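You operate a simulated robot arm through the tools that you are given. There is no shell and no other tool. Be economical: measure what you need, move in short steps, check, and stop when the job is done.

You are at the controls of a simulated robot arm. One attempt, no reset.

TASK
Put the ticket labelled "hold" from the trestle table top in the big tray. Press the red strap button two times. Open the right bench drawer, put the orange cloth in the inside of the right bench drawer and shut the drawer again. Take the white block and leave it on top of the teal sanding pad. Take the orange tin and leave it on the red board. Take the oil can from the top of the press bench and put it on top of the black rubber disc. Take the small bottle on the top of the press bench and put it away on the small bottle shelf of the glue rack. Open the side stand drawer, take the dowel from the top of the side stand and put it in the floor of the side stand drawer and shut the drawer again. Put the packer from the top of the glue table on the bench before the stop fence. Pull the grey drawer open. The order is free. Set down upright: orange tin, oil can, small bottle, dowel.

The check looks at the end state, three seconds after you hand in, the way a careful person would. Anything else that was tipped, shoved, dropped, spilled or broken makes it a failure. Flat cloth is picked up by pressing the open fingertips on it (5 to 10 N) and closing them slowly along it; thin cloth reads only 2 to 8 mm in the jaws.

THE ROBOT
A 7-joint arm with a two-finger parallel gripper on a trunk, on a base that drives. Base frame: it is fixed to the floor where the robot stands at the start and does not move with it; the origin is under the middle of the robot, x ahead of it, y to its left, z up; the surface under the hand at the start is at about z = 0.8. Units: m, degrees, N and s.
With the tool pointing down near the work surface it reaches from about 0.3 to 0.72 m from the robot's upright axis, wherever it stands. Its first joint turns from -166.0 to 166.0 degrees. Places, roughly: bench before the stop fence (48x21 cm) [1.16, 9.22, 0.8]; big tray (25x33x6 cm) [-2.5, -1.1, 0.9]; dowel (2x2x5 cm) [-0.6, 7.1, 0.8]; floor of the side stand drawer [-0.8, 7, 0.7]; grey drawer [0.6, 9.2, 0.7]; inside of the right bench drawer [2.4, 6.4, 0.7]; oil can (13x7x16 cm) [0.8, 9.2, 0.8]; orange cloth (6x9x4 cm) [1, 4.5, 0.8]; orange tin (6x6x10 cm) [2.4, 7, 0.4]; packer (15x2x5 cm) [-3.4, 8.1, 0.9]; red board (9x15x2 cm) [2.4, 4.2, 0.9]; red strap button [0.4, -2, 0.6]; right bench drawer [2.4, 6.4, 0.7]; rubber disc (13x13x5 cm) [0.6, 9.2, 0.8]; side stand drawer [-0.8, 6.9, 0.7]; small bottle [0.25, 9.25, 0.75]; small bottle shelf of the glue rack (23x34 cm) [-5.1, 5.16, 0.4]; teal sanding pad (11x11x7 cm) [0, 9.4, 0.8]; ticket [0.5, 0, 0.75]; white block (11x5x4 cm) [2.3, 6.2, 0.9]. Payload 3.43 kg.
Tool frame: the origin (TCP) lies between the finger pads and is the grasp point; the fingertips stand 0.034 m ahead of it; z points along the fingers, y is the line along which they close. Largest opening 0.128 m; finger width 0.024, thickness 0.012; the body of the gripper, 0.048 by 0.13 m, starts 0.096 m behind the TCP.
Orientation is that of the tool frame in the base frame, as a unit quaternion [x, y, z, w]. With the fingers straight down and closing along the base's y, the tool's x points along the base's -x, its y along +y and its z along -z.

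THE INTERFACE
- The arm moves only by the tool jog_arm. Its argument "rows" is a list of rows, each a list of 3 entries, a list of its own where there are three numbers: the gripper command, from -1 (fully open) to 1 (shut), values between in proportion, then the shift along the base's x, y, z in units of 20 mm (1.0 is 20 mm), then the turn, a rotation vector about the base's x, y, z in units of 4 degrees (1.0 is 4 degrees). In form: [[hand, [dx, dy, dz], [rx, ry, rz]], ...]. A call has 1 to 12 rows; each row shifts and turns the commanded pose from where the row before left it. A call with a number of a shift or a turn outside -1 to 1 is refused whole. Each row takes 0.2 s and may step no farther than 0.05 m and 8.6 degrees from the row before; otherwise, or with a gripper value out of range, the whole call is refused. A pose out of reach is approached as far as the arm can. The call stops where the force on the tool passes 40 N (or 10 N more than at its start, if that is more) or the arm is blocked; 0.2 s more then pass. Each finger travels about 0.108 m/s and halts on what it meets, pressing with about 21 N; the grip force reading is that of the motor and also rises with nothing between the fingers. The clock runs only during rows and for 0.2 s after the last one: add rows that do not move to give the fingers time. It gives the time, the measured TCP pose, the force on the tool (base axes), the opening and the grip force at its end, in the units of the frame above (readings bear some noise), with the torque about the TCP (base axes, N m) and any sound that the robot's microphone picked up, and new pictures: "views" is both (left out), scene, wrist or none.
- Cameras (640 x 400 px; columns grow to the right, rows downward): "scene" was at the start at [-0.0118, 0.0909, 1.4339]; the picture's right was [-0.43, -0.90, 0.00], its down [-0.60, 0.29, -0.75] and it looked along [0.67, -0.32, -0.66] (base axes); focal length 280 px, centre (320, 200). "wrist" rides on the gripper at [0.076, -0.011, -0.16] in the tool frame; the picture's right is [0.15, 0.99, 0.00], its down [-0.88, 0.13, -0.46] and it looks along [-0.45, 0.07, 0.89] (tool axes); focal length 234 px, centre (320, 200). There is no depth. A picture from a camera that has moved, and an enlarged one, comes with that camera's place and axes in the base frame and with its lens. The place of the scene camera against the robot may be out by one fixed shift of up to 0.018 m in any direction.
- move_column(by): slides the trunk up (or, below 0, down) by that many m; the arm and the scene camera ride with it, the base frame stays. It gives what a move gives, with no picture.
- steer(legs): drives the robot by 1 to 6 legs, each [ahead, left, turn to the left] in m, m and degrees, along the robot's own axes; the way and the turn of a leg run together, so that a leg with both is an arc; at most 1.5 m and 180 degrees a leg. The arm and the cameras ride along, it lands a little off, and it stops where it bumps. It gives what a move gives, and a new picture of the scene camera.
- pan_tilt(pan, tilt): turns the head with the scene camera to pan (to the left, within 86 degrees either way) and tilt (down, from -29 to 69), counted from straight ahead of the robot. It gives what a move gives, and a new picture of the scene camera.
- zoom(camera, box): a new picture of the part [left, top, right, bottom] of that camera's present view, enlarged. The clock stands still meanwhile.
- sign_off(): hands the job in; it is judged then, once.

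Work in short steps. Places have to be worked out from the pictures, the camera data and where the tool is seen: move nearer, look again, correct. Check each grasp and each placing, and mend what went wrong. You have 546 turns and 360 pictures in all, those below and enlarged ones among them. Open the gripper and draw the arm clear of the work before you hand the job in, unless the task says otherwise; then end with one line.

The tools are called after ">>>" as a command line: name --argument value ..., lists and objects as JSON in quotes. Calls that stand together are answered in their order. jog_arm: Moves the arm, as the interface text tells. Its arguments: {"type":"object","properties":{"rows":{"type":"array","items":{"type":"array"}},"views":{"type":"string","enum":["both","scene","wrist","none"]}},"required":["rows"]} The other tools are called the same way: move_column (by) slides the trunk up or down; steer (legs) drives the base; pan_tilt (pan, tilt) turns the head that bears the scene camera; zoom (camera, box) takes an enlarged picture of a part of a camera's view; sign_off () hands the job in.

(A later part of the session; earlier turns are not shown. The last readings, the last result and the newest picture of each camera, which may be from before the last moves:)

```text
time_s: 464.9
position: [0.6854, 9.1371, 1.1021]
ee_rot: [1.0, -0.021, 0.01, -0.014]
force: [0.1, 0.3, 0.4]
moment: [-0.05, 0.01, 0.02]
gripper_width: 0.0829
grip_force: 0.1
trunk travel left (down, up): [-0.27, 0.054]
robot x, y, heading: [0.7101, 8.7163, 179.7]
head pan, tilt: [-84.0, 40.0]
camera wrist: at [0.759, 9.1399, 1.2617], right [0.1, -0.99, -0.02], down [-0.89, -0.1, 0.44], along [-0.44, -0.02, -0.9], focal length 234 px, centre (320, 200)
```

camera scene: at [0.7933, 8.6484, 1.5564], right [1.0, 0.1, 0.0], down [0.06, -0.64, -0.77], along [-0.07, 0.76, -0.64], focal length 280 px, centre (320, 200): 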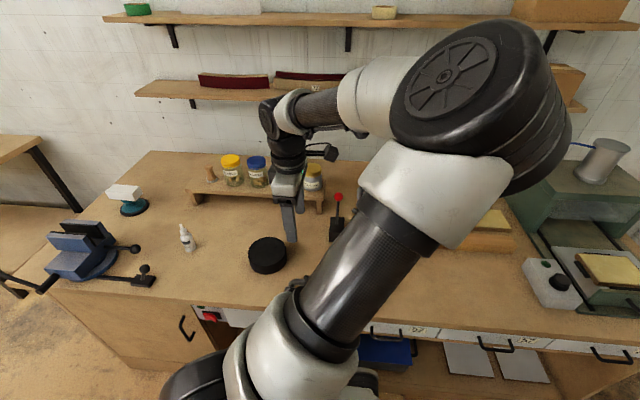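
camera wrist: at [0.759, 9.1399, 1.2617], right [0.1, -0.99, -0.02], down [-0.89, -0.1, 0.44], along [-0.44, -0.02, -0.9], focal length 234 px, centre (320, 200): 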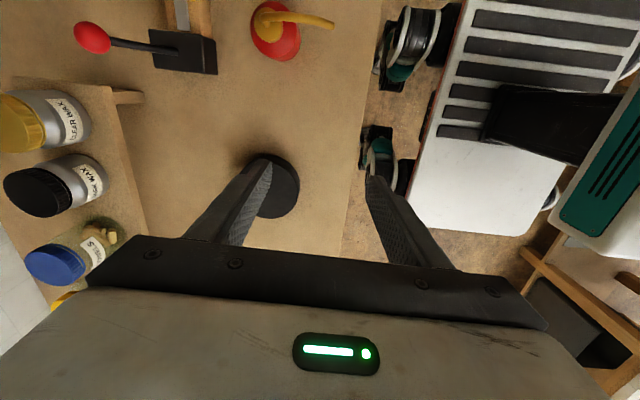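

Oil can body is at about (0.825, 9.215), spout pointing to -y; the disc is at about (0.565, 9.229). I rotate the tool so it closes along x (perpendicular to the spout) while moving to x≈0.83.

>>> jog_arm --rows '[[-0.3, [0.6, -0.3, 0], [0, 0, -1]], [-0.3, [0.6, -0.3, 0], [0, 0, -1]], [-0.3, [0.6, -0.3, 0], [0, 0, -1]], [-0.3, [0.6, -0.3, 0], [0, 0, -1]], [-0.3, [0.6, 0, 0], [0, 0, -1]], [-0.3, [0.6, 0, 0], [0, 0, -1]], [-0.3, [0.6, 0, 0], [0, 0, -1]], [-0.3, [0.6, 0, 0], [0, 0, -1]], [-0.3, [0.6, 0, 0], [0, 0, -1]], [-0.3, [0.6, 0, 0], [0, 0, -1]], [-0.3, [0.6, 0, 0], [0, 0, -1]], [-0.3, [0.6, 0, 0], [0, 0, -1]]]' --views "none"

>>> jog_arm --rows '[[-0.5, [0, 0, 0], [0, 0, -1]], [-0.5, [0, 0, 0], [0, 0, -1]], [-0.5, [0, 0, 0], [0, 0, -1]], [-0.5, [0, 0, 0], [0, 0, -1]], [-0.5, [0, 0, 0], [0, 0, -1]], [-0.5, [0, 0, 0], [0, 0, -1]], [-0.5, [0, 0, 0], [0, 0, -1]], [-0.5, [0, 0, 0], [0, 0, -1]], [-0.5, [0, 0, 0], [0, 0, -1]], [-0.5, [0, 0, 0], [0, 0, -1]]]'

```text
time_s: 467.5
position: [0.8288, 9.1139, 1.1027]
ee_rot: [0.904, -0.427, 0.014, -0.009]
force: [-0.8, 0.4, 0.6]
moment: [-0.02, 0.02, -0.01]
gripper_width: 0.0834
grip_force: 0.1
trunk travel left (down, up): [-0.27, 0.054]
robot x, y, heading: [0.7105, 8.7147, 179.7]
head pan, tilt: [-84.0, 40.0]
```

```text
time_s: 469.7
position: [0.8306, 9.1141, 1.0998]
ee_rot: [-0.703, 0.711, -0.017, 0.004]
force: [-0.1, 0.7, -0.5]
moment: [0.01, -0.02, 0.0]
gripper_width: 0.096
grip_force: 0.0
trunk travel left (down, up): [-0.27, 0.054]
robot x, y, heading: [0.7122, 8.7147, 179.6]
head pan, tilt: [-84.0, 40.0]
camera scene: at [0.7932, 8.6484, 1.5564], right [1.0, 0.1, 0.0], down [0.06, -0.64, -0.77], along [-0.07, 0.76, -0.64], focal length 280 px, centre (320, 200)
camera wrist: at [0.8364, 9.0398, 1.2611], right [-0.99, -0.14, -0.02], down [-0.13, 0.89, 0.44], along [-0.04, 0.44, -0.9], focal length 234 px, centre (320, 200)
```

scene: 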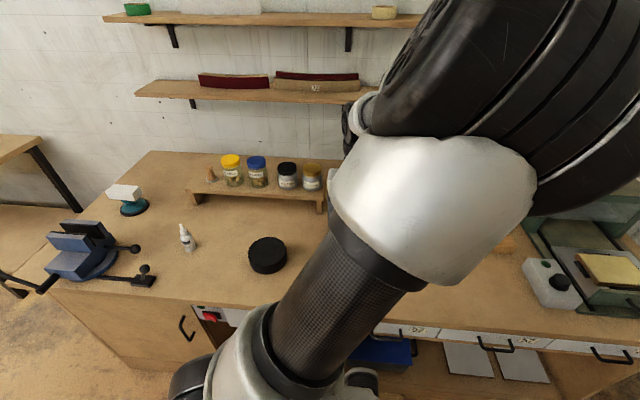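
wrist: 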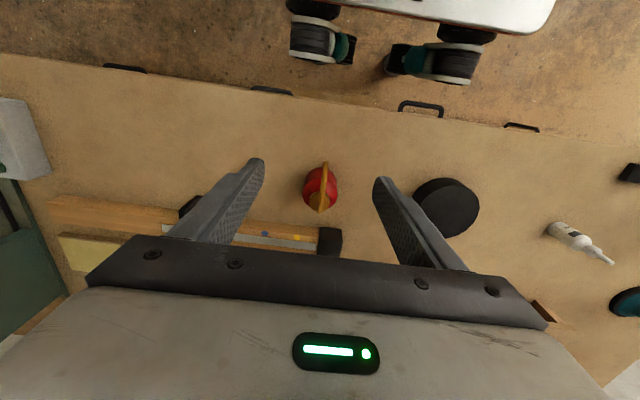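

Oil can axis about (0.821, 9.225). I centre over it and descend with the jaws straddling the body.

>>> jog_arm --rows '[[-0.5, [-0.1, 1, 0], [0, 0, 0]], [-0.5, [-0.1, 1, 0], [0, 0, 0]], [-0.5, [-0.1, 1, 0], [0, 0, 0]], [-0.5, [-0.1, 1, 0], [0, 0, 0]], [-0.5, [-0.1, 1, 0], [0, 0, 0]], [-0.5, [0, 0.5, -1], [0, 0, 0]], [-0.5, [0, 0, -1], [0, 0, 0]], [-0.5, [0, 0, -1], [0, 0, 0]], [-0.5, [0, 0, -1], [0, 0, 0]], [-0.5, [0, 0, -1], [0, 0, 0]], [-0.5, [0, 0, -1], [0, 0, 0]], [-0.5, [0, 0, 0], [0, 0, 0]]]' --views "wrist"

```text
time_s: 472.3
position: [0.8198, 9.2222, 0.9811]
ee_rot: [-0.704, 0.71, -0.016, 0.004]
force: [0.1, -0.1, -0.6]
moment: [0.02, -0.03, 0.01]
gripper_width: 0.0961
grip_force: 0.0
trunk travel left (down, up): [-0.27, 0.054]
robot x, y, heading: [0.7121, 8.7178, 179.3]
head pan, tilt: [-84.0, 40.0]
camera wrist: at [0.8255, 9.1494, 1.1408], right [-0.99, -0.14, -0.02], down [-0.13, 0.89, 0.44], along [-0.04, 0.44, -0.9], focal length 234 px, centre (320, 200)
```

wrist: 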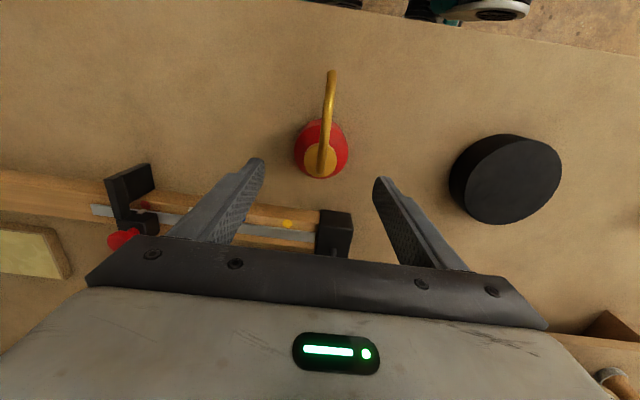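

Aligned. I lower to z≈0.862, checking the force.

>>> jog_arm --rows '[[-0.5, [0, 0.1, -1], [0, 0, 0]], [-0.5, [0, 0, -1], [0, 0, 0]], [-0.5, [0, 0, -1], [0, 0, 0]], [-0.5, [0, 0, -1], [0, 0, 0]], [-0.5, [0, 0, -1], [0, 0, 0]], [-0.5, [0, 0, -0.5], [0, 0, 0]], [-0.5, [0, 0, 0], [0, 0, 0]]]' --views "wrist"

```text
time_s: 473.9
position: [0.8204, 9.2237, 0.8699]
ee_rot: [-0.704, 0.71, -0.015, 0.003]
force: [-0.2, -0.4, -0.5]
moment: [-0.02, -0.01, 0.02]
gripper_width: 0.0961
grip_force: 0.0
trunk travel left (down, up): [-0.27, 0.054]
robot x, y, heading: [0.7098, 8.7182, 179.7]
head pan, tilt: [-84.0, 40.0]
camera wrist: at [0.8262, 9.1505, 1.0313], right [-0.99, -0.14, -0.02], down [-0.13, 0.89, 0.44], along [-0.04, 0.44, -0.9], focal length 234 px, centre (320, 200)
```

wrist: 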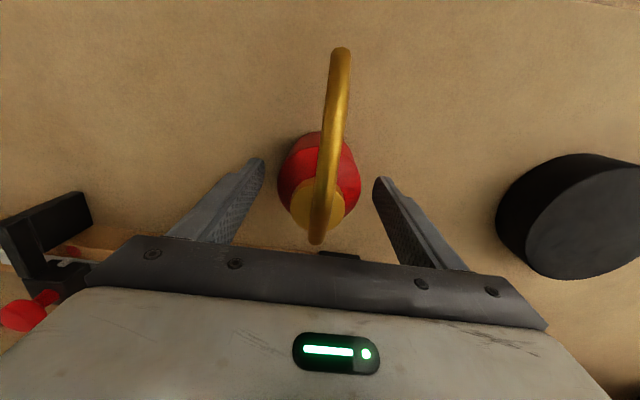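

The spout top (~0.94) is close to the palm, so I lower just 8 mm more and close.

>>> jog_arm --rows '[[-0.5, [0, 0, -0.4], [0, 0, 0]], [-0.3, [0, 0, 0], [0, 0, 0]], [-0.15, [0, 0, 0], [0, 0, 0]], [0, [0, 0, 0], [0, 0, 0]], [0.1, [0, 0, 0], [0, 0, 0]], [0.2, [0, 0, 0], [0, 0, 0]], [0.3, [0, 0, 0], [0, 0, 0]]]' --views "wrist"

```text
time_s: 475.5
position: [0.8218, 9.2239, 0.8639]
ee_rot: [-0.704, 0.71, -0.015, 0.003]
force: [-1.3, 0.5, 1.1]
moment: [-0.01, 0.21, -0.01]
gripper_width: 0.0652
grip_force: 21.1
trunk travel left (down, up): [-0.27, 0.054]
robot x, y, heading: [0.712, 8.7159, 179.7]
head pan, tilt: [-84.0, 40.0]
camera wrist: at [0.8264, 9.1507, 1.0238], right [-0.99, -0.14, -0.02], down [-0.13, 0.89, 0.44], along [-0.04, 0.44, -0.9], focal length 234 px, centre (320, 200)
```

wrist: 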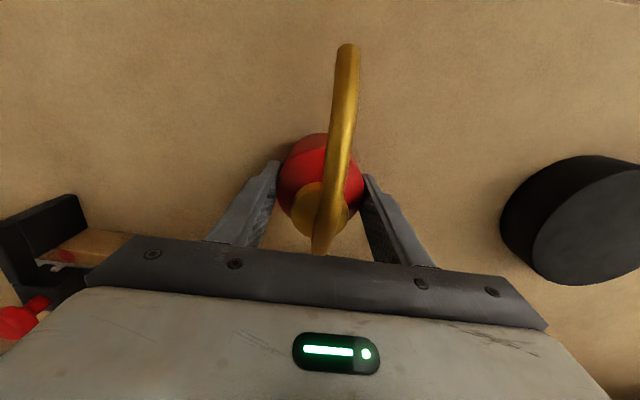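

Gripped at 65 mm. I lift 10 cm.

>>> jog_arm --rows '[[0.3, [0, 0, 0.5], [0, 0, 0]], [0.3, [0, 0, 1], [0, 0, 0]], [0.3, [0, 0, 1], [0, 0, 0]], [0.3, [0, 0, 1], [0, 0, 0]], [0.3, [0, 0, 1], [0, 0, 0]], [0.3, [0, 0, 0.5], [0, 0, 0]], [0.3, [0, 0, 0], [0, 0, 0]]]'

```text
time_s: 477.1
position: [0.8193, 9.2251, 0.9637]
ee_rot: [-0.703, 0.711, -0.016, 0.004]
force: [-0.1, 0.1, -2.4]
moment: [0.01, 0.0, -0.02]
gripper_width: 0.0646
grip_force: 21.4
trunk travel left (down, up): [-0.27, 0.054]
robot x, y, heading: [0.7105, 8.7189, 179.8]
head pan, tilt: [-84.0, 40.0]
camera scene: at [0.7932, 8.6486, 1.5564], right [1.0, 0.1, 0.0], down [0.06, -0.64, -0.77], along [-0.07, 0.76, -0.64], focal length 280 px, centre (320, 200)
camera wrist: at [0.8258, 9.1513, 1.1239], right [-0.99, -0.14, -0.02], down [-0.13, 0.89, 0.44], along [-0.04, 0.44, -0.9], focal length 234 px, centre (320, 200)
```

scene: 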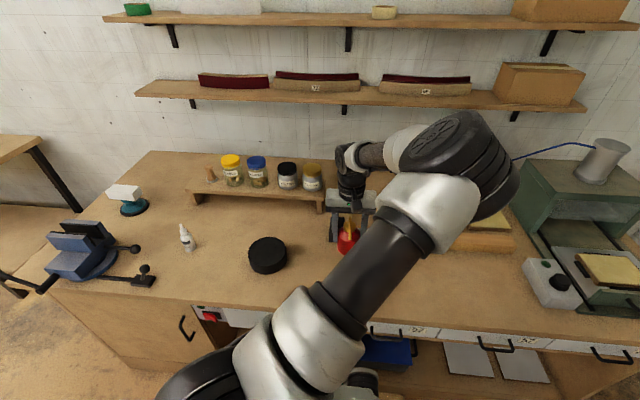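
wrist: 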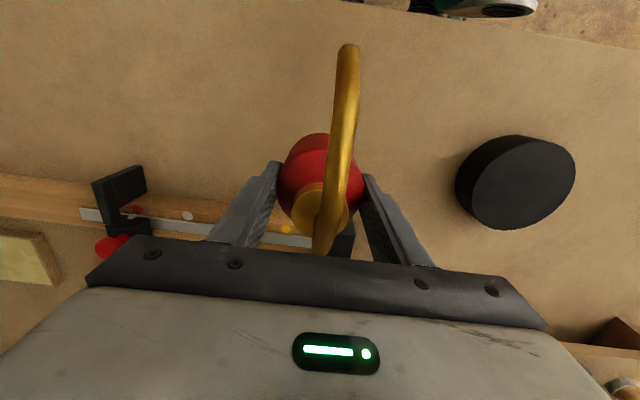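

Held upright. I carry it over the disc at about (0.558, 9.23).

>>> jog_arm --rows '[[0.3, [-1, 0, 0.3], [0, 0, 0]], [0.3, [-1, 0, 0.3], [0, 0, 0]], [0.3, [-1, 0, 0.3], [0, 0, 0]], [0.3, [-1, 0, 0], [0, 0, 0]], [0.3, [-1, 0, 0], [0, 0, 0]], [0.3, [-1, 0, 0], [0, 0, 0]], [0.3, [-1, 0, 0], [0, 0, 0]], [0.3, [-1, 0, 0], [0, 0, 0]], [0.3, [-1, 0, 0], [0, 0, 0]], [0.3, [-1, 0, 0], [0, 0, 0]], [0.3, [-1, 0, 0], [0, 0, 0]], [0.3, [-1, 0, 0], [0, 0, 0]]]'

```text
time_s: 479.7
position: [0.5795, 9.2248, 0.9823]
ee_rot: [-0.704, 0.71, -0.016, 0.004]
force: [-0.7, 0.0, -2.8]
moment: [0.03, -0.01, -0.03]
gripper_width: 0.0647
grip_force: 20.6
trunk travel left (down, up): [-0.27, 0.054]
robot x, y, heading: [0.7102, 8.7186, 179.6]
head pan, tilt: [-84.0, 40.0]
camera scene: at [0.793, 8.6486, 1.5564], right [1.0, 0.1, 0.0], down [0.06, -0.64, -0.77], along [-0.07, 0.76, -0.64], focal length 280 px, centre (320, 200)
camera wrist: at [0.5855, 9.1511, 1.1419], right [-0.99, -0.14, -0.02], down [-0.13, 0.89, 0.44], along [-0.04, 0.44, -0.9], focal length 234 px, centre (320, 200)
```

scene: 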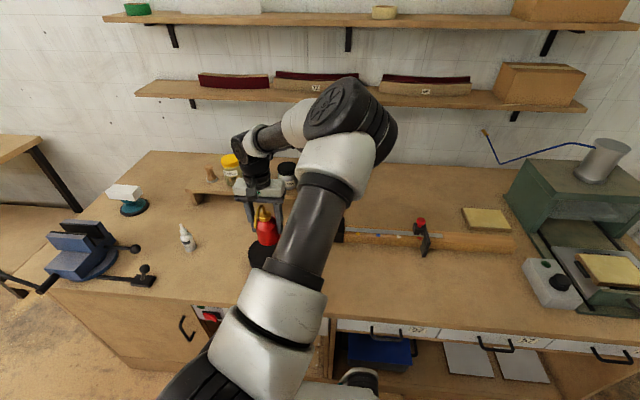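
wrist: 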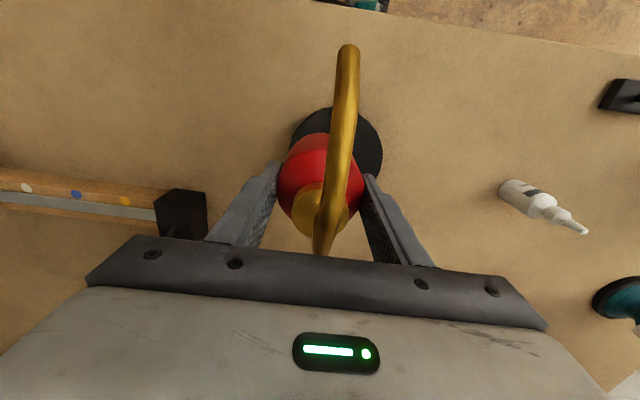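

Disc centre refined to (0.551, 9.243). I shift accordingly and zoom to check.

>>> jog_arm --rows '[[0.3, [-0.7, 0.45, 0], [0, 0, 0]], [0.3, [-0.7, 0.45, 0], [0, 0, 0]], [0.3, [0, 0, -0.8], [0, 0, 0]], [0.3, [0, 0, -0.8], [0, 0, 0]], [0.3, [0, 0, 0], [0, 0, 0]]]' --views "wrist"

>>> zoom --camera "scene" --box '[200, 170, 340, 290]'

```text
time_s: 480.9
position: [0.5529, 9.2425, 0.9492]
ee_rot: [-0.704, 0.711, -0.016, 0.003]
force: [-0.3, -0.2, -2.9]
moment: [0.02, -0.01, -0.02]
gripper_width: 0.0651
grip_force: 20.7
trunk travel left (down, up): [-0.27, 0.054]
robot x, y, heading: [0.7086, 8.7143, 179.7]
head pan, tilt: [-84.0, 40.0]
camera wrist: at [0.5584, 9.1692, 1.1098], right [-0.99, -0.14, -0.02], down [-0.13, 0.89, 0.44], along [-0.04, 0.44, -0.9], focal length 234 px, centre (320, 200)
```

wrist: 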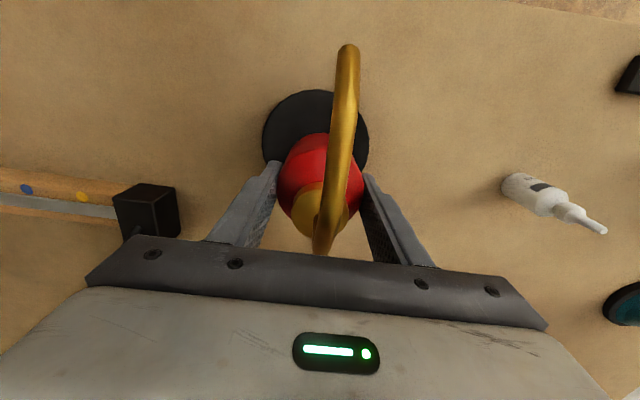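

```text
3.33 times, centred on (270, 230) of scene
camera zoom: at [0.7931, 8.6487, 1.5564], right [1.0, 0.1, 0.0], down [0.06, -0.64, -0.77], along [-0.07, 0.76, -0.64], focal length 934 px, centre (487, 100)
```

zoom: 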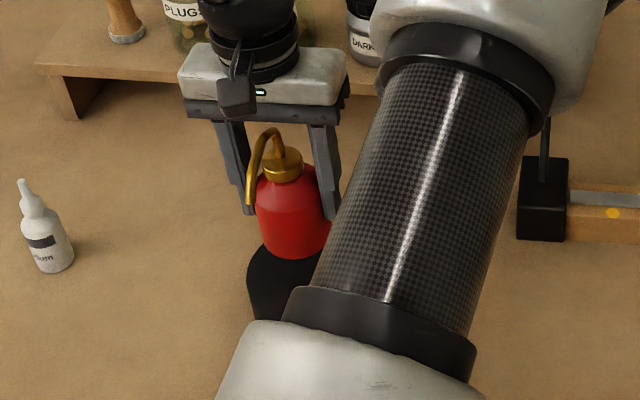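

Good overlap; I nudge +8 mm in x and lower toward contact near z≈0.914.

>>> jog_arm --rows '[[0.3, [0.4, 0, -0.5], [0, 0, 0]], [0.3, [0, 0, -0.5], [0, 0, 0]], [0.3, [0, 0, -0.3], [0, 0, 0]], [0.3, [0, 0, 0], [0, 0, 0]]]' --views "none"

>>> jog_arm --rows '[[0.3, [0, 0, -0.15], [0, 0, 0]], [0.3, [0, 0, -0.15], [0, 0, 0]], [0.3, [0, 0, 0], [0, 0, 0]]]' --views "none"

```text
time_s: 481.9
position: [0.5594, 9.2431, 0.9225]
ee_rot: [-0.704, 0.71, -0.016, 0.004]
force: [0.6, -0.3, -2.5]
moment: [0.0, 0.0, -0.01]
gripper_width: 0.0649
grip_force: 20.9
trunk travel left (down, up): [-0.27, 0.054]
robot x, y, heading: [0.7103, 8.7183, 179.6]
head pan, tilt: [-84.0, 40.0]
```

```text
time_s: 482.7
position: [0.561, 9.2422, 0.917]
ee_rot: [-0.703, 0.711, -0.016, 0.004]
force: [0.3, -0.3, -3.0]
moment: [0.01, 0.04, 0.0]
gripper_width: 0.0649
grip_force: 21.2
trunk travel left (down, up): [-0.27, 0.054]
robot x, y, heading: [0.7132, 8.7183, 179.7]
head pan, tilt: [-84.0, 40.0]
```

>>> jog_arm --rows '[[0.3, [0, 0, -0.15], [0, 0, 0]], [0.3, [0, 0, 0], [0, 0, 0]]]' --views "none"

>>> jog_arm --rows '[[0.3, [0, 0, -0.15], [0, 0, 0]], [0.3, [0, 0, 0], [0, 0, 0]]]' --views "none"

```text
time_s: 483.3
position: [0.5607, 9.2413, 0.9142]
ee_rot: [-0.703, 0.711, -0.017, 0.004]
force: [-0.3, -0.7, -3.4]
moment: [0.01, -0.01, 0.0]
gripper_width: 0.0649
grip_force: 21.1
trunk travel left (down, up): [-0.27, 0.054]
robot x, y, heading: [0.7129, 8.7192, 179.7]
head pan, tilt: [-84.0, 40.0]
```

```text
time_s: 483.9
position: [0.561, 9.2415, 0.9104]
ee_rot: [-0.704, 0.71, -0.016, 0.004]
force: [0.3, 0.6, -3.7]
moment: [0.0, -0.03, 0.0]
gripper_width: 0.0648
grip_force: 21.2
trunk travel left (down, up): [-0.27, 0.054]
robot x, y, heading: [0.7091, 8.7196, 179.7]
head pan, tilt: [-84.0, 40.0]
```

>>> jog_arm --rows '[[0.3, [0, 0, -0.12], [0, 0, 0]], [0.3, [0, 0, 0], [0, 0, 0]]]' --views "none"

>>> jog_arm --rows '[[0.3, [0, 0, -0.12], [0, 0, 0]], [0.3, [0, 0, 0], [0, 0, 0]]]' --views "none"

>>> jog_arm --rows '[[0.3, [0, 0, -0.12], [0, 0, 0]], [0.3, [0, 0, 0], [0, 0, 0]]]' --views "none"

```text
time_s: 484.5
position: [0.5597, 9.2421, 0.9085]
ee_rot: [-0.704, 0.71, -0.017, 0.003]
force: [0.5, -0.8, -0.1]
moment: [-0.06, 0.07, 0.06]
gripper_width: 0.0649
grip_force: 21.2
trunk travel left (down, up): [-0.27, 0.054]
robot x, y, heading: [0.7085, 8.7154, 179.5]
head pan, tilt: [-84.0, 40.0]
```

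```text
time_s: 485.1
position: [0.5603, 9.2429, 0.9085]
ee_rot: [-0.704, 0.71, -0.015, 0.005]
force: [2.9, -1.1, 16.7]
moment: [-0.23, 0.36, 0.04]
gripper_width: 0.0655
grip_force: 21.3
trunk travel left (down, up): [-0.27, 0.054]
robot x, y, heading: [0.7099, 8.7159, 179.4]
head pan, tilt: [-84.0, 40.0]
```

```text
time_s: 485.7
position: [0.5618, 9.243, 0.9046]
ee_rot: [-0.704, 0.71, -0.014, 0.004]
force: [1.9, 3.1, 16.2]
moment: [0.11, 0.42, -0.05]
gripper_width: 0.0651
grip_force: 21.1
trunk travel left (down, up): [-0.27, 0.054]
robot x, y, heading: [0.7103, 8.7178, 179.8]
head pan, tilt: [-84.0, 40.0]
```

The can is on the disc (contact at 0.908). I open slowly and rise.

>>> jog_arm --rows '[[0.2, [0, 0, 0.1], [0, 0, 0]], [0.1, [0, 0, 0], [0, 0, 0]], [0, [0, 0, 0], [0, 0, 0]], [-0.1, [0, 0, 0], [0, 0, 0]], [-0.3, [0, 0, 0], [0, 0, 0]], [-0.4, [0, 0, 0.4], [0, 0, 0]], [-0.4, [0, 0, 0.7], [0, 0, 0]], [-0.4, [0, 0, 1], [0, 0, 0]], [-0.4, [0, 0, 1], [0, 0, 0]], [-0.4, [0, 0, 1], [0, 0, 0]], [-0.4, [0, 0, 1], [0, 0, 0]], [-0.4, [0, 0, 1], [0, 0, 0]]]'

```text
time_s: 488.3
position: [0.559, 9.2426, 1.029]
ee_rot: [-0.703, 0.711, -0.016, 0.003]
force: [-0.3, -0.5, 0.4]
moment: [-0.01, 0.0, 0.0]
gripper_width: 0.0896
grip_force: 0.1
trunk travel left (down, up): [-0.27, 0.054]
robot x, y, heading: [0.7086, 8.7152, 179.6]
head pan, tilt: [-84.0, 40.0]
camera scene: at [0.7932, 8.6484, 1.5564], right [1.0, 0.1, 0.0], down [0.06, -0.64, -0.77], along [-0.07, 0.76, -0.64], focal length 280 px, centre (320, 200)
camera wrist: at [0.566, 9.1693, 1.1886], right [-0.99, -0.14, -0.02], down [-0.13, 0.89, 0.44], along [-0.04, 0.44, -0.9], focal length 234 px, centre (320, 200)
```

scene: 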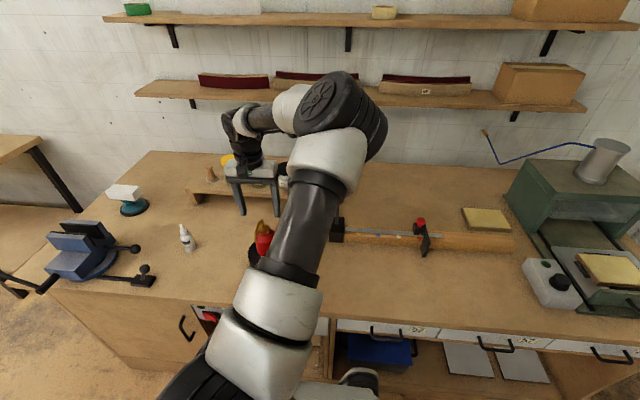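
wrist: 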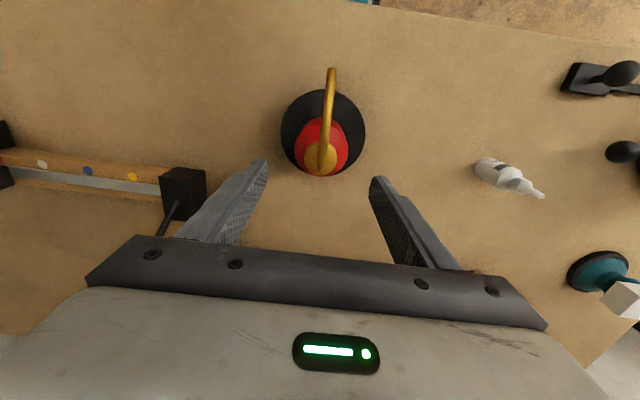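

The oil can stands centred on the disc. Before taking the bottle I look toward the glue rack to plan its grip.

>>> pan_tilt --pan 31 --tilt 10

>>> zoom --camera "scene" --box '[220, 130, 420, 255]'

```text
time_s: 490.2
position: [0.5602, 9.2427, 1.0278]
ee_rot: [-0.703, 0.711, -0.016, 0.004]
force: [-0.8, 0.3, -0.2]
moment: [0.0, 0.03, 0.01]
gripper_width: 0.0894
grip_force: 0.1
trunk travel left (down, up): [-0.27, 0.054]
robot x, y, heading: [0.7072, 8.7161, 179.7]
head pan, tilt: [31.0, 10.0]
camera scene: at [0.7213, 8.5166, 1.6041], right [-0.51, 0.86, 0.0], down [0.15, 0.09, -0.98], along [-0.85, -0.5, -0.17], focal length 280 px, centre (320, 200)
```

scene: 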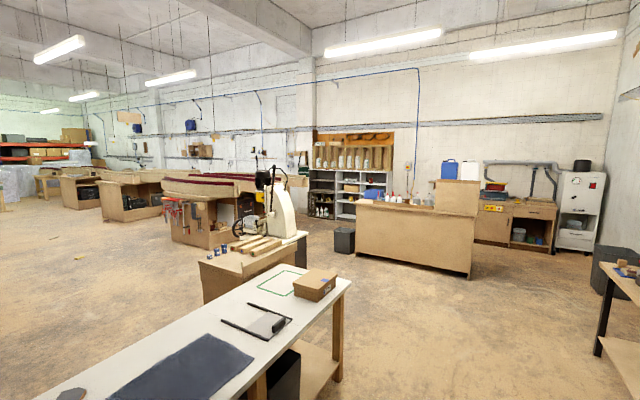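

```text
3.20 times, centred on (320, 192) of scene
camera zoom: at [0.7213, 8.5166, 1.6041], right [-0.51, 0.86, 0.0], down [0.15, 0.09, -0.98], along [-0.85, -0.5, -0.17], focal length 897 px, centre (320, 224)
```

zoom: 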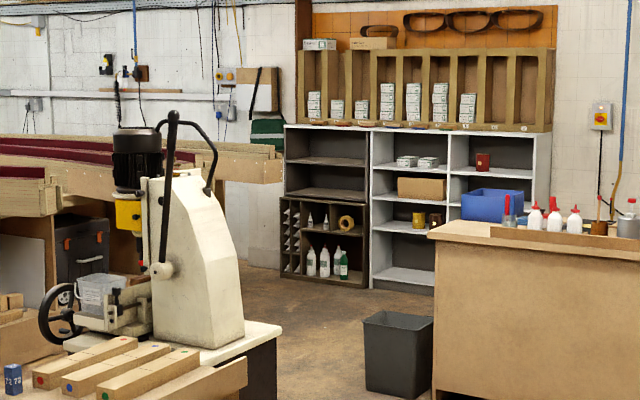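

The small-bottle shelf is a low cubby with other droppers, so the bottle must go in with the tool tilted about 50° below horizontal. I'll pick it with that same tilt. I retract and tilt the tool.

>>> jog_arm --rows '[[-0.4, [0, -0.5, 0], [1, 0, 0]], [-0.4, [0, -0.5, 0], [1, 0, 0]], [-0.4, [0, -0.5, 0], [1, 0, 0]], [-0.4, [0, -0.5, 0], [1, 0, 0]], [-0.4, [0, 0, 0], [1, 0, 0]], [-0.4, [0, 0, 0], [1, 0, 0]], [-0.4, [0, 0, 0], [1, 0, 0]], [-0.4, [0, 0, 0], [1, 0, 0]], [-0.4, [0, 0, 0], [1, 0, 0]], [-0.4, [0, 0, 0], [1, 0, 0]]]' --views "none"

>>> steer --legs '[[0.4, 0, 0.3]]'

>>> pan_tilt --pan -84 --tilt 45

>>> jog_arm --rows '[[-0.4, [0, 0, 0], [0, 0, 0]]]' --views "wrist"

```text
time_s: 492.4
position: [0.5589, 9.2024, 1.0276]
ee_rot: [-0.66, 0.673, 0.229, 0.244]
force: [0.0, 0.7, -0.7]
moment: [-0.01, 0.04, 0.01]
gripper_width: 0.0895
grip_force: 0.1
trunk travel left (down, up): [-0.27, 0.054]
robot x, y, heading: [0.7106, 8.7215, 179.3]
head pan, tilt: [31.0, 10.0]
```

```text
time_s: 494.9
position: [0.1597, 9.2047, 1.0283]
ee_rot: [-0.662, 0.672, 0.228, 0.243]
force: [0.3, 0.0, -0.3]
moment: [-0.01, 0.0, -0.02]
gripper_width: 0.0896
grip_force: 0.0
trunk travel left (down, up): [-0.27, 0.054]
robot x, y, heading: [0.3084, 8.7199, 179.8]
head pan, tilt: [31.0, 10.0]
camera scene: at [0.3214, 8.5189, 1.6041], right [-0.51, 0.86, 0.0], down [0.15, 0.09, -0.98], along [-0.85, -0.5, -0.17], focal length 280 px, centre (320, 200)
```

scene: 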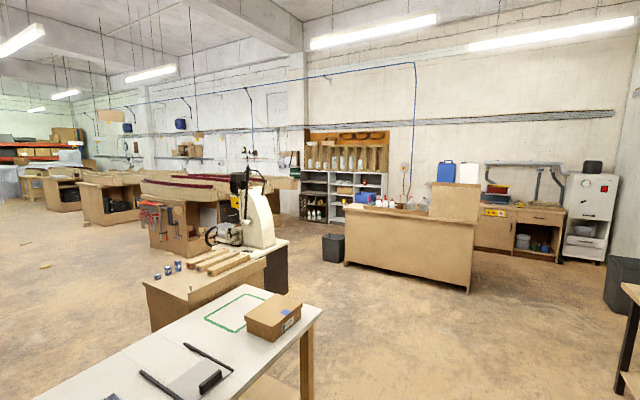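

```text
time_s: 496.9
position: [0.1588, 9.2046, 1.027]
ee_rot: [-0.661, 0.672, 0.228, 0.244]
force: [-0.3, 0.3, 0.6]
moment: [0.02, -0.01, 0.01]
gripper_width: 0.0895
grip_force: 0.1
trunk travel left (down, up): [-0.27, 0.054]
robot x, y, heading: [0.3105, 8.7205, 179.9]
head pan, tilt: [-84.0, 45.0]
camera scene: at [0.3932, 8.6474, 1.5492], right [0.99, 0.1, 0.0], down [0.07, -0.7, -0.71], along [-0.07, 0.7, -0.71], focal length 280 px, centre (320, 200)
```

scene: 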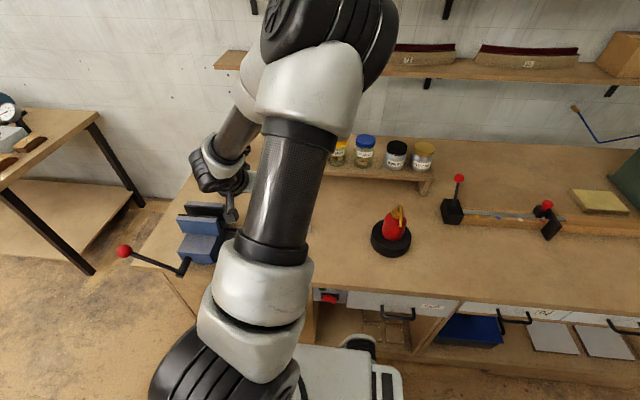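

```text
time_s: 497.3
position: [0.159, 9.2036, 1.0273]
ee_rot: [-0.662, 0.671, 0.228, 0.243]
force: [-0.1, -0.7, 0.3]
moment: [0.03, -0.02, -0.03]
gripper_width: 0.0895
grip_force: 0.0
trunk travel left (down, up): [-0.27, 0.054]
robot x, y, heading: [0.3063, 8.7206, 179.5]
head pan, tilt: [-84.0, 45.0]
camera wrist: at [0.1646, 9.0446, 1.1033], right [-0.99, -0.09, -0.11], down [-0.14, 0.4, 0.91], along [-0.04, 0.91, -0.41], focal length 234 px, centre (320, 200)
```

wrist: 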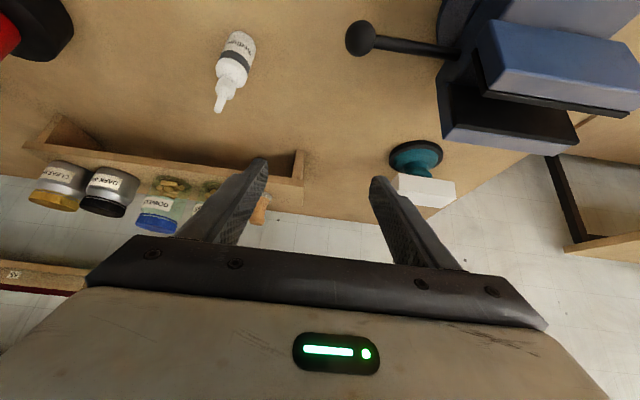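

Bottle located at (0.287, 9.26), about 12 cm tall on the bench (z≈0.785). I move to a pre-grasp point back along the tool axis.

>>> jog_arm --rows '[[-0.4, [0.915, -0.19, -0.44], [0, 0, 0]], [-0.4, [0.915, -0.19, -0.44], [0, 0, 0]], [-0.4, [0.915, -0.19, -0.44], [0, 0, 0]], [-0.4, [0.915, -0.19, -0.44], [0, 0, 0]], [-0.4, [0.915, -0.19, -0.44], [0, 0, 0]], [-0.4, [0.915, -0.19, -0.44], [0, 0, 0]], [-0.4, [0.915, -0.19, -0.44], [0, 0, 0]], [-0.4, [0, 0, 0], [0, 0, 0]]]' --views "wrist"

```text
time_s: 499.1
position: [0.2859, 9.1785, 0.9663]
ee_rot: [-0.661, 0.672, 0.229, 0.244]
force: [-0.6, 0.5, 0.1]
moment: [-0.02, 0.01, -0.01]
gripper_width: 0.0899
grip_force: 0.0
trunk travel left (down, up): [-0.27, 0.054]
robot x, y, heading: [0.3111, 8.7168, 179.7]
head pan, tilt: [-84.0, 45.0]
camera wrist: at [0.2922, 9.0183, 1.0422], right [-0.99, -0.09, -0.11], down [-0.14, 0.4, 0.91], along [-0.04, 0.91, -0.41], focal length 234 px, centre (320, 200)
```

wrist: 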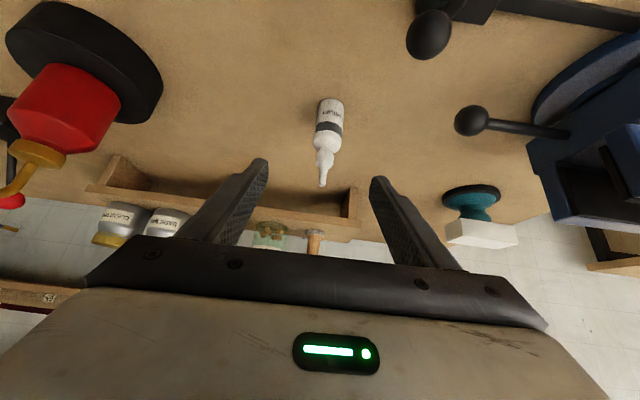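

The bottle is centred at (0.283, 9.255). I advance along the tool axis to z≈0.865.

>>> jog_arm --rows '[[-0.4, [-0.02, 0.64, -0.845], [0, 0, 0]], [-0.4, [-0.02, 0.64, -0.845], [0, 0, 0]], [-0.4, [-0.02, 0.64, -0.845], [0, 0, 0]], [-0.4, [-0.02, 0.64, -0.845], [0, 0, 0]], [-0.4, [-0.02, 0.64, -0.845], [0, 0, 0]], [-0.4, [-0.02, 0.64, -0.845], [0, 0, 0]], [-0.4, [0, 0, 0], [0, 0, 0]]]' --views "wrist"

```text
time_s: 500.7
position: [0.2854, 9.2561, 0.8643]
ee_rot: [-0.662, 0.672, 0.228, 0.243]
force: [-0.3, 0.4, -1.2]
moment: [0.02, -0.01, 0.0]
gripper_width: 0.0897
grip_force: 0.1
trunk travel left (down, up): [-0.27, 0.054]
robot x, y, heading: [0.3102, 8.7205, 179.9]
head pan, tilt: [-84.0, 45.0]
camera wrist: at [0.2905, 9.0951, 0.9398], right [-0.99, -0.09, -0.11], down [-0.14, 0.4, 0.91], along [-0.04, 0.91, -0.41], focal length 234 px, centre (320, 200)
```

wrist: 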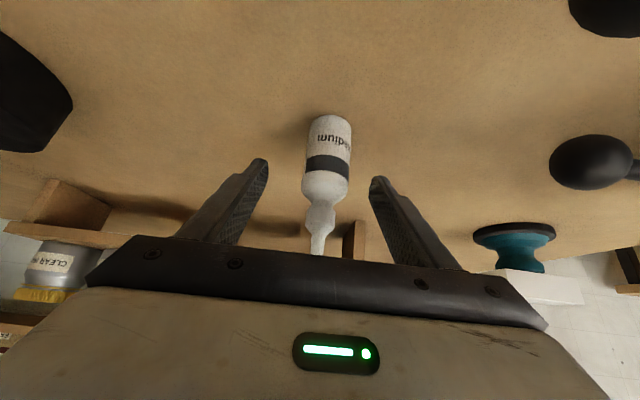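

Fingertips are at the upper body. I shift 5 mm in -x to centre and close slowly.

>>> jog_arm --rows '[[-0.4, [-0.27, 0, 0], [0, 0, 0]], [-0.2, [0, 0, 0], [0, 0, 0]], [0, [0, 0, 0], [0, 0, 0]], [0.2, [0, 0, 0], [0, 0, 0]], [0.35, [0, 0, 0], [0, 0, 0]], [0.45, [0, 0, 0], [0, 0, 0]], [0.55, [0, 0, 0], [0, 0, 0]], [0.65, [0, 0, 0], [0, 0, 0]], [0.65, [0, 0, 0], [0, 0, 0]]]' --views "wrist"

```text
time_s: 502.7
position: [0.2796, 9.2554, 0.8644]
ee_rot: [-0.661, 0.672, 0.228, 0.243]
force: [-0.1, 1.1, 0.1]
moment: [0.02, -0.03, -0.01]
gripper_width: 0.034
grip_force: 20.9
trunk travel left (down, up): [-0.27, 0.054]
robot x, y, heading: [0.309, 8.7198, 179.8]
head pan, tilt: [-84.0, 45.0]
camera wrist: at [0.2854, 9.0953, 0.9403], right [-0.99, -0.09, -0.11], down [-0.14, 0.4, 0.91], along [-0.04, 0.91, -0.41], focal length 234 px, centre (320, 200)
```

wrist: 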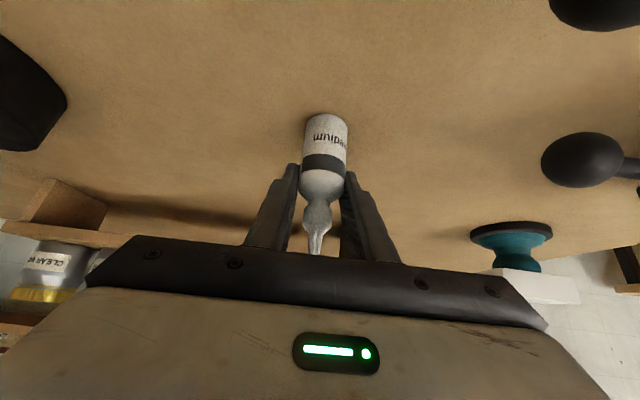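

Gripped at 34 mm. I lift and retract.

>>> jog_arm --rows '[[0.65, [0, 0, 0.5], [0, 0, 0]], [0.65, [0, 0, 1], [0, 0, 0]], [0.65, [0, 0, 1], [0, 0, 0]], [0.65, [0, 0, 1], [0, 0, 0]], [0.65, [0, 0, 1], [0, 0, 0]], [0.65, [0, -0.5, 1], [0, 0, 0]], [0.65, [0, -0.5, 0.5], [0, 0, 0]], [0.65, [0, -0.5, 0], [0, 0, 0]]]' --views "wrist"

```text
time_s: 504.5
position: [0.2802, 9.2249, 0.985]
ee_rot: [-0.661, 0.672, 0.228, 0.244]
force: [-0.6, 0.0, -1.0]
moment: [0.02, 0.01, 0.02]
gripper_width: 0.034
grip_force: 20.8
trunk travel left (down, up): [-0.27, 0.054]
robot x, y, heading: [0.3092, 8.7203, 179.9]
head pan, tilt: [-84.0, 45.0]
camera wrist: at [0.2859, 9.0656, 1.0601], right [-0.99, -0.09, -0.11], down [-0.14, 0.4, 0.91], along [-0.04, 0.91, -0.41], focal length 234 px, centre (320, 200)
```

wrist: 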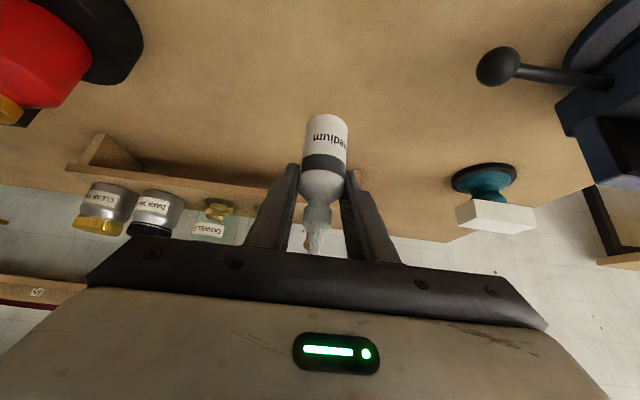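

I back out and drive west along the aisle (y≈8.2), then look toward the rack.

>>> steer --legs '[[0, 0.5, 0], [1.4, 0, 0], [1.1, 0, 0]]'

>>> pan_tilt --pan 40 --tilt 22

```text
time_s: 521.5
position: [-2.18, 8.7786, 0.985]
ee_rot: [-0.654, 0.679, 0.225, 0.246]
force: [-0.9, 0.0, -0.4]
moment: [-0.01, 0.01, 0.01]
gripper_width: 0.0343
grip_force: 21.2
trunk travel left (down, up): [-0.27, 0.054]
robot x, y, heading: [-2.1592, 8.278, 178.8]
head pan, tilt: [-84.0, 45.0]
camera scene: at [-2.0785, 8.1989, 1.5491], right [1.0, 0.08, 0.0], down [0.06, -0.7, -0.71], along [-0.06, 0.7, -0.71], focal length 280 px, centre (320, 200)
```

scene: 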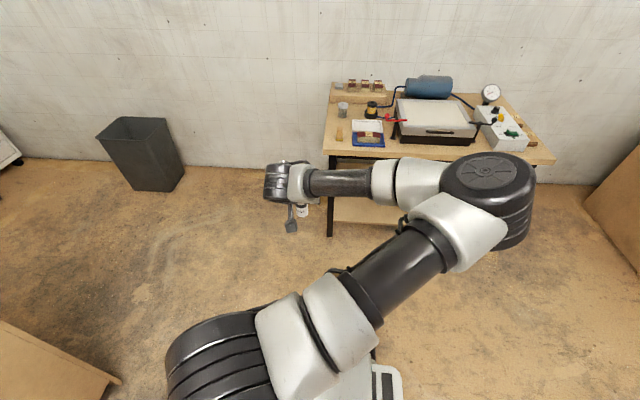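

```text
time_s: 523.5
position: [-2.1798, 8.7799, 0.9845]
ee_rot: [-0.654, 0.679, 0.226, 0.246]
force: [-0.9, 0.8, -1.5]
moment: [0.02, -0.02, -0.02]
gripper_width: 0.0338
grip_force: 21.4
trunk travel left (down, up): [-0.27, 0.054]
robot x, y, heading: [-2.1596, 8.2718, 178.4]
head pan, tilt: [40.0, 22.0]
camera scene: at [-2.1448, 8.0601, 1.5846], right [-0.62, 0.78, 0.0], down [0.29, 0.23, -0.93], along [-0.73, -0.58, -0.37], focal length 280 px, centre (320, 200)
```

scene: 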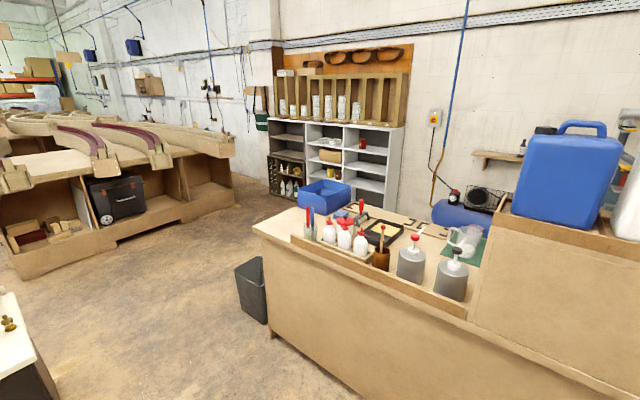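

The rack is beyond the bin; a beam bench lies to its left with its front at y≈4.6–4.85. I turn to heading -90° (arm toward -x) and go around the bin.

>>> steer --legs '[[0, 0, 91.6], [1.5, 0, 0], [1.0, 0, 0], [0, -1.3, 0]]'

>>> pan_tilt --pan -70 --tilt 30

```text
time_s: 533.4
position: [-2.6271, 6.9675, 0.9852]
ee_rot: [0.942, 0.014, -0.334, -0.002]
force: [-0.5, -0.1, -0.8]
moment: [0.03, -0.01, -0.02]
gripper_width: 0.0339
grip_force: 20.7
trunk travel left (down, up): [-0.27, 0.054]
robot x, y, heading: [-2.1228, 7.0247, -87.6]
head pan, tilt: [40.0, 22.0]
stopped in leg 2: the robot was blocked; the commanded pose is now the measured one
camera scene: at [-1.9216, 7.0344, 1.5846], right [-0.74, -0.67, 0.0], down [-0.25, 0.28, -0.93], along [0.62, -0.69, -0.38], focal length 280 px, centre (320, 200)
```

scene: 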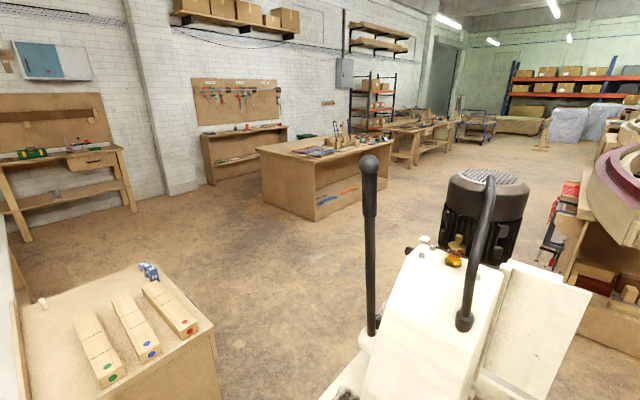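

```text
time_s: 535.3
position: [-2.6263, 6.9675, 0.9848]
ee_rot: [0.943, 0.014, -0.334, -0.003]
force: [-0.4, -0.2, 0.2]
moment: [-0.04, -0.01, 0.01]
gripper_width: 0.0338
grip_force: 21.2
trunk travel left (down, up): [-0.27, 0.054]
robot x, y, heading: [-2.1199, 7.0217, -87.9]
head pan, tilt: [-70.0, 30.0]
camera scene: at [-2.0676, 7.0699, 1.5718], right [-0.38, 0.93, 0.0], down [0.46, 0.19, -0.87], along [-0.8, -0.33, -0.5], focal length 280 px, centre (320, 200)
```

scene: 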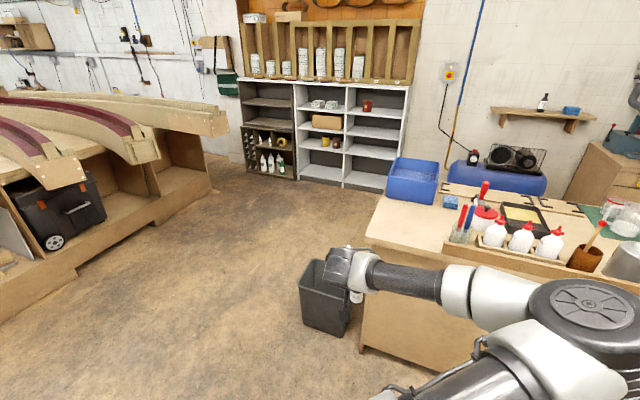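

The base bumped the machine's foot ahead; nothing appears disturbed. I back off, shift 0.3 m right between machine and bin, and proceed.

>>> steer --legs '[[-0.1, 0, -2.1], [0, -0.3, 0], [1.4, 0, 0]]'

```text
time_s: 546.1
position: [-2.9549, 5.6858, 0.9851]
ee_rot: [0.943, -0.016, -0.333, -0.013]
force: [0.0, -0.7, -0.1]
moment: [0.01, 0.02, -0.04]
gripper_width: 0.0337
grip_force: 21.0
trunk travel left (down, up): [-0.27, 0.054]
robot x, y, heading: [-2.4493, 5.7092, -91.6]
head pan, tilt: [-70.0, 30.0]
camera scene: at [-2.3896, 5.7522, 1.5718], right [-0.32, 0.95, 0.0], down [0.47, 0.16, -0.87], along [-0.82, -0.28, -0.5], focal length 280 px, centre (320, 200)
```

scene: 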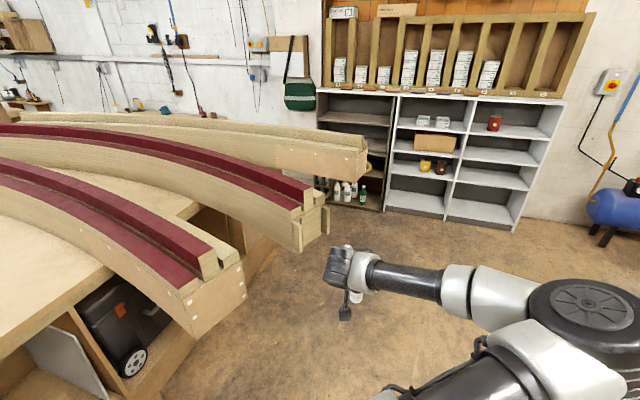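

Beam ends overhang along y≈5.3–5.5. I back up slightly and move toward the rack along y≈6, then look.

>>> steer --legs '[[-0.27, 0, 1.6], [0, -1.3, 0]]'

>>> pan_tilt --pan -65 --tilt 40

```text
time_s: 560.2
position: [-4.2278, 5.9522, 0.9847]
ee_rot: [0.943, -0.007, -0.334, -0.01]
force: [-0.1, 0.0, -1.2]
moment: [-0.02, -0.03, 0.04]
gripper_width: 0.0341
grip_force: 20.7
trunk travel left (down, up): [-0.27, 0.054]
robot x, y, heading: [-3.7239, 5.9828, -90.6]
head pan, tilt: [-70.0, 30.0]
camera scene: at [-3.6636, 6.0289, 1.5718], right [-0.33, 0.94, 0.0], down [0.47, 0.17, -0.87], along [-0.82, -0.29, -0.5], focal length 280 px, centre (320, 200)
```

scene: 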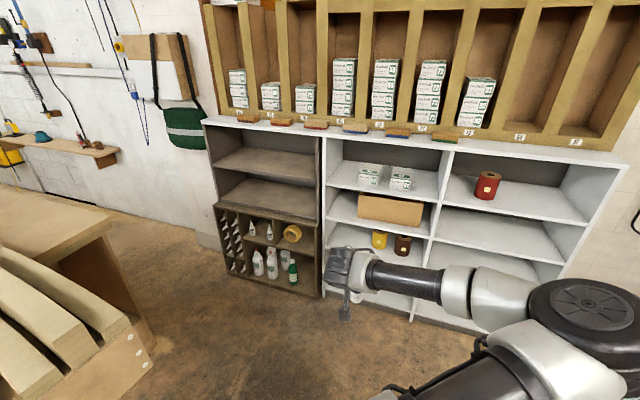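

```text
time_s: 560.9
position: [-4.2272, 5.9534, 0.9849]
ee_rot: [0.943, -0.007, -0.334, -0.01]
force: [-0.4, 0.2, -0.1]
moment: [-0.01, 0.0, 0.0]
gripper_width: 0.034
grip_force: 20.5
trunk travel left (down, up): [-0.27, 0.054]
robot x, y, heading: [-3.7203, 5.9843, -90.5]
head pan, tilt: [-65.0, 40.0]
camera scene: at [-3.6558, 6.0238, 1.5564], right [-0.41, 0.91, 0.0], down [0.58, 0.27, -0.77], along [-0.7, -0.32, -0.64], focal length 280 px, centre (320, 200)
```

scene: 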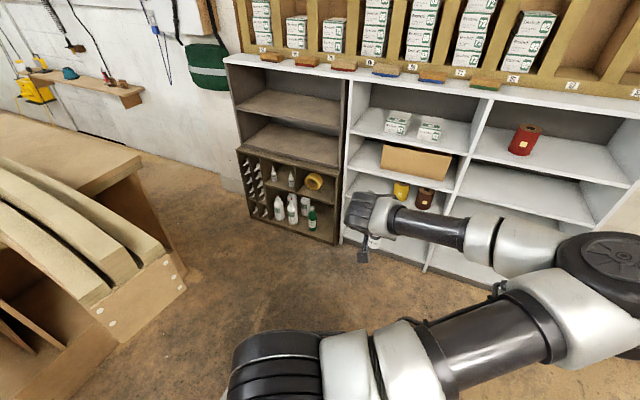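

>>> zoom --camera "scene" --box '[220, 130, 360, 250]'

```text
3.33 times, centred on (290, 190) of scene
camera zoom: at [-3.6558, 6.0238, 1.5564], right [-0.41, 0.91, 0.0], down [0.58, 0.27, -0.77], along [-0.7, -0.32, -0.64], focal length 934 px, centre (420, 233)
```

zoom: 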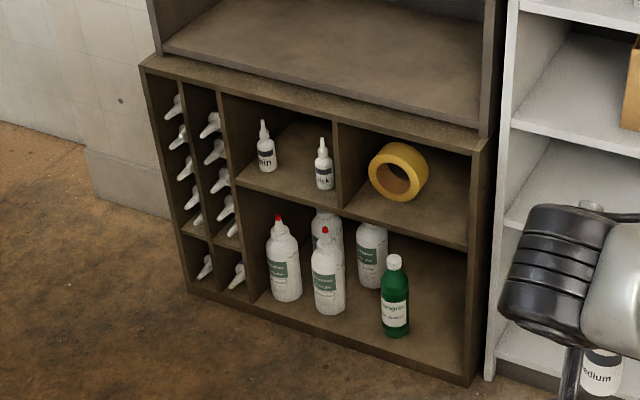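

The target compartment: front at x≈-4.91, y 5.03–5.28, shelf z≈0.40, with "thin" and "thick" at y≈5.066 and 5.208; a free slot is at y≈5.137. I'll face the rack with the arm in front. First I turn to heading 180°.

>>> steer --legs '[[0, 0, -89.5]]'

>>> jog_arm --rows '[[0.65, [-1, -0.25, 0], [0, 0, 0.61]], [0.65, [-1, -0.25, 0], [0, 0, 0.61]], [0.65, [-1, -0.25, 0], [0, 0, 0.61]], [0.65, [-1, -0.25, 0], [0, 0, 0.61]], [0.65, [-1, -0.25, 0], [0, 0, 0.61]], [0.65, [-1, -0.25, 0], [0, 0, 0.61]], [0.65, [-1, -0.25, 0], [0, 0, 0.61]], [0.65, [-1, -0.25, 0], [0, 0, 0.61]], [0.65, [-1, -0.25, 0], [0, 0, 0.61]], [0.65, [-1, -0.25, 0], [0, 0, 0.61]], [0.65, [-1, -0.25, 0], [0, 0, 0.61]], [0.65, [-1, -0.25, 0], [0, 0, 0.61]]]' --views "none"

```text
time_s: 565.2
position: [-3.755, 6.4891, 0.9848]
ee_rot: [-0.664, 0.669, 0.23, 0.242]
force: [-0.6, -0.4, -0.6]
moment: [0.02, 0.02, 0.01]
gripper_width: 0.0338
grip_force: 21.1
trunk travel left (down, up): [-0.27, 0.054]
robot x, y, heading: [-3.725, 5.9834, 179.9]
head pan, tilt: [-65.0, 40.0]
camera scene: at [-3.6652, 5.9073, 1.5564], right [0.91, 0.42, 0.0], down [0.27, -0.58, -0.77], along [-0.32, 0.69, -0.64], focal length 280 px, centre (320, 200)
```

scene: 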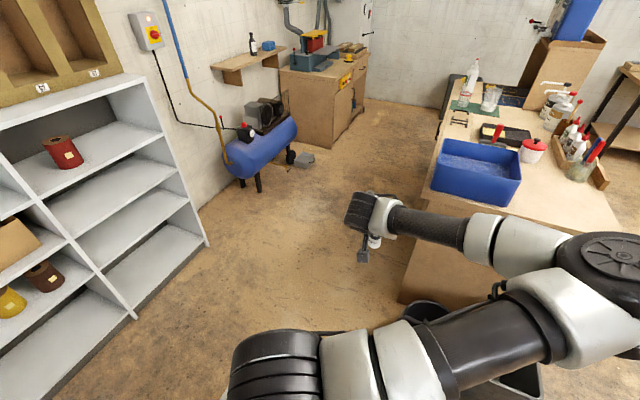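

```text
time_s: 567.8
position: [-3.9938, 6.4293, 0.9843]
ee_rot: [0.811, -0.48, -0.284, -0.175]
force: [-0.8, -0.5, -0.3]
moment: [0.0, -0.03, -0.03]
gripper_width: 0.034
grip_force: 21.2
trunk travel left (down, up): [-0.27, 0.054]
robot x, y, heading: [-3.7215, 5.9825, 179.8]
head pan, tilt: [-65.0, 40.0]
```

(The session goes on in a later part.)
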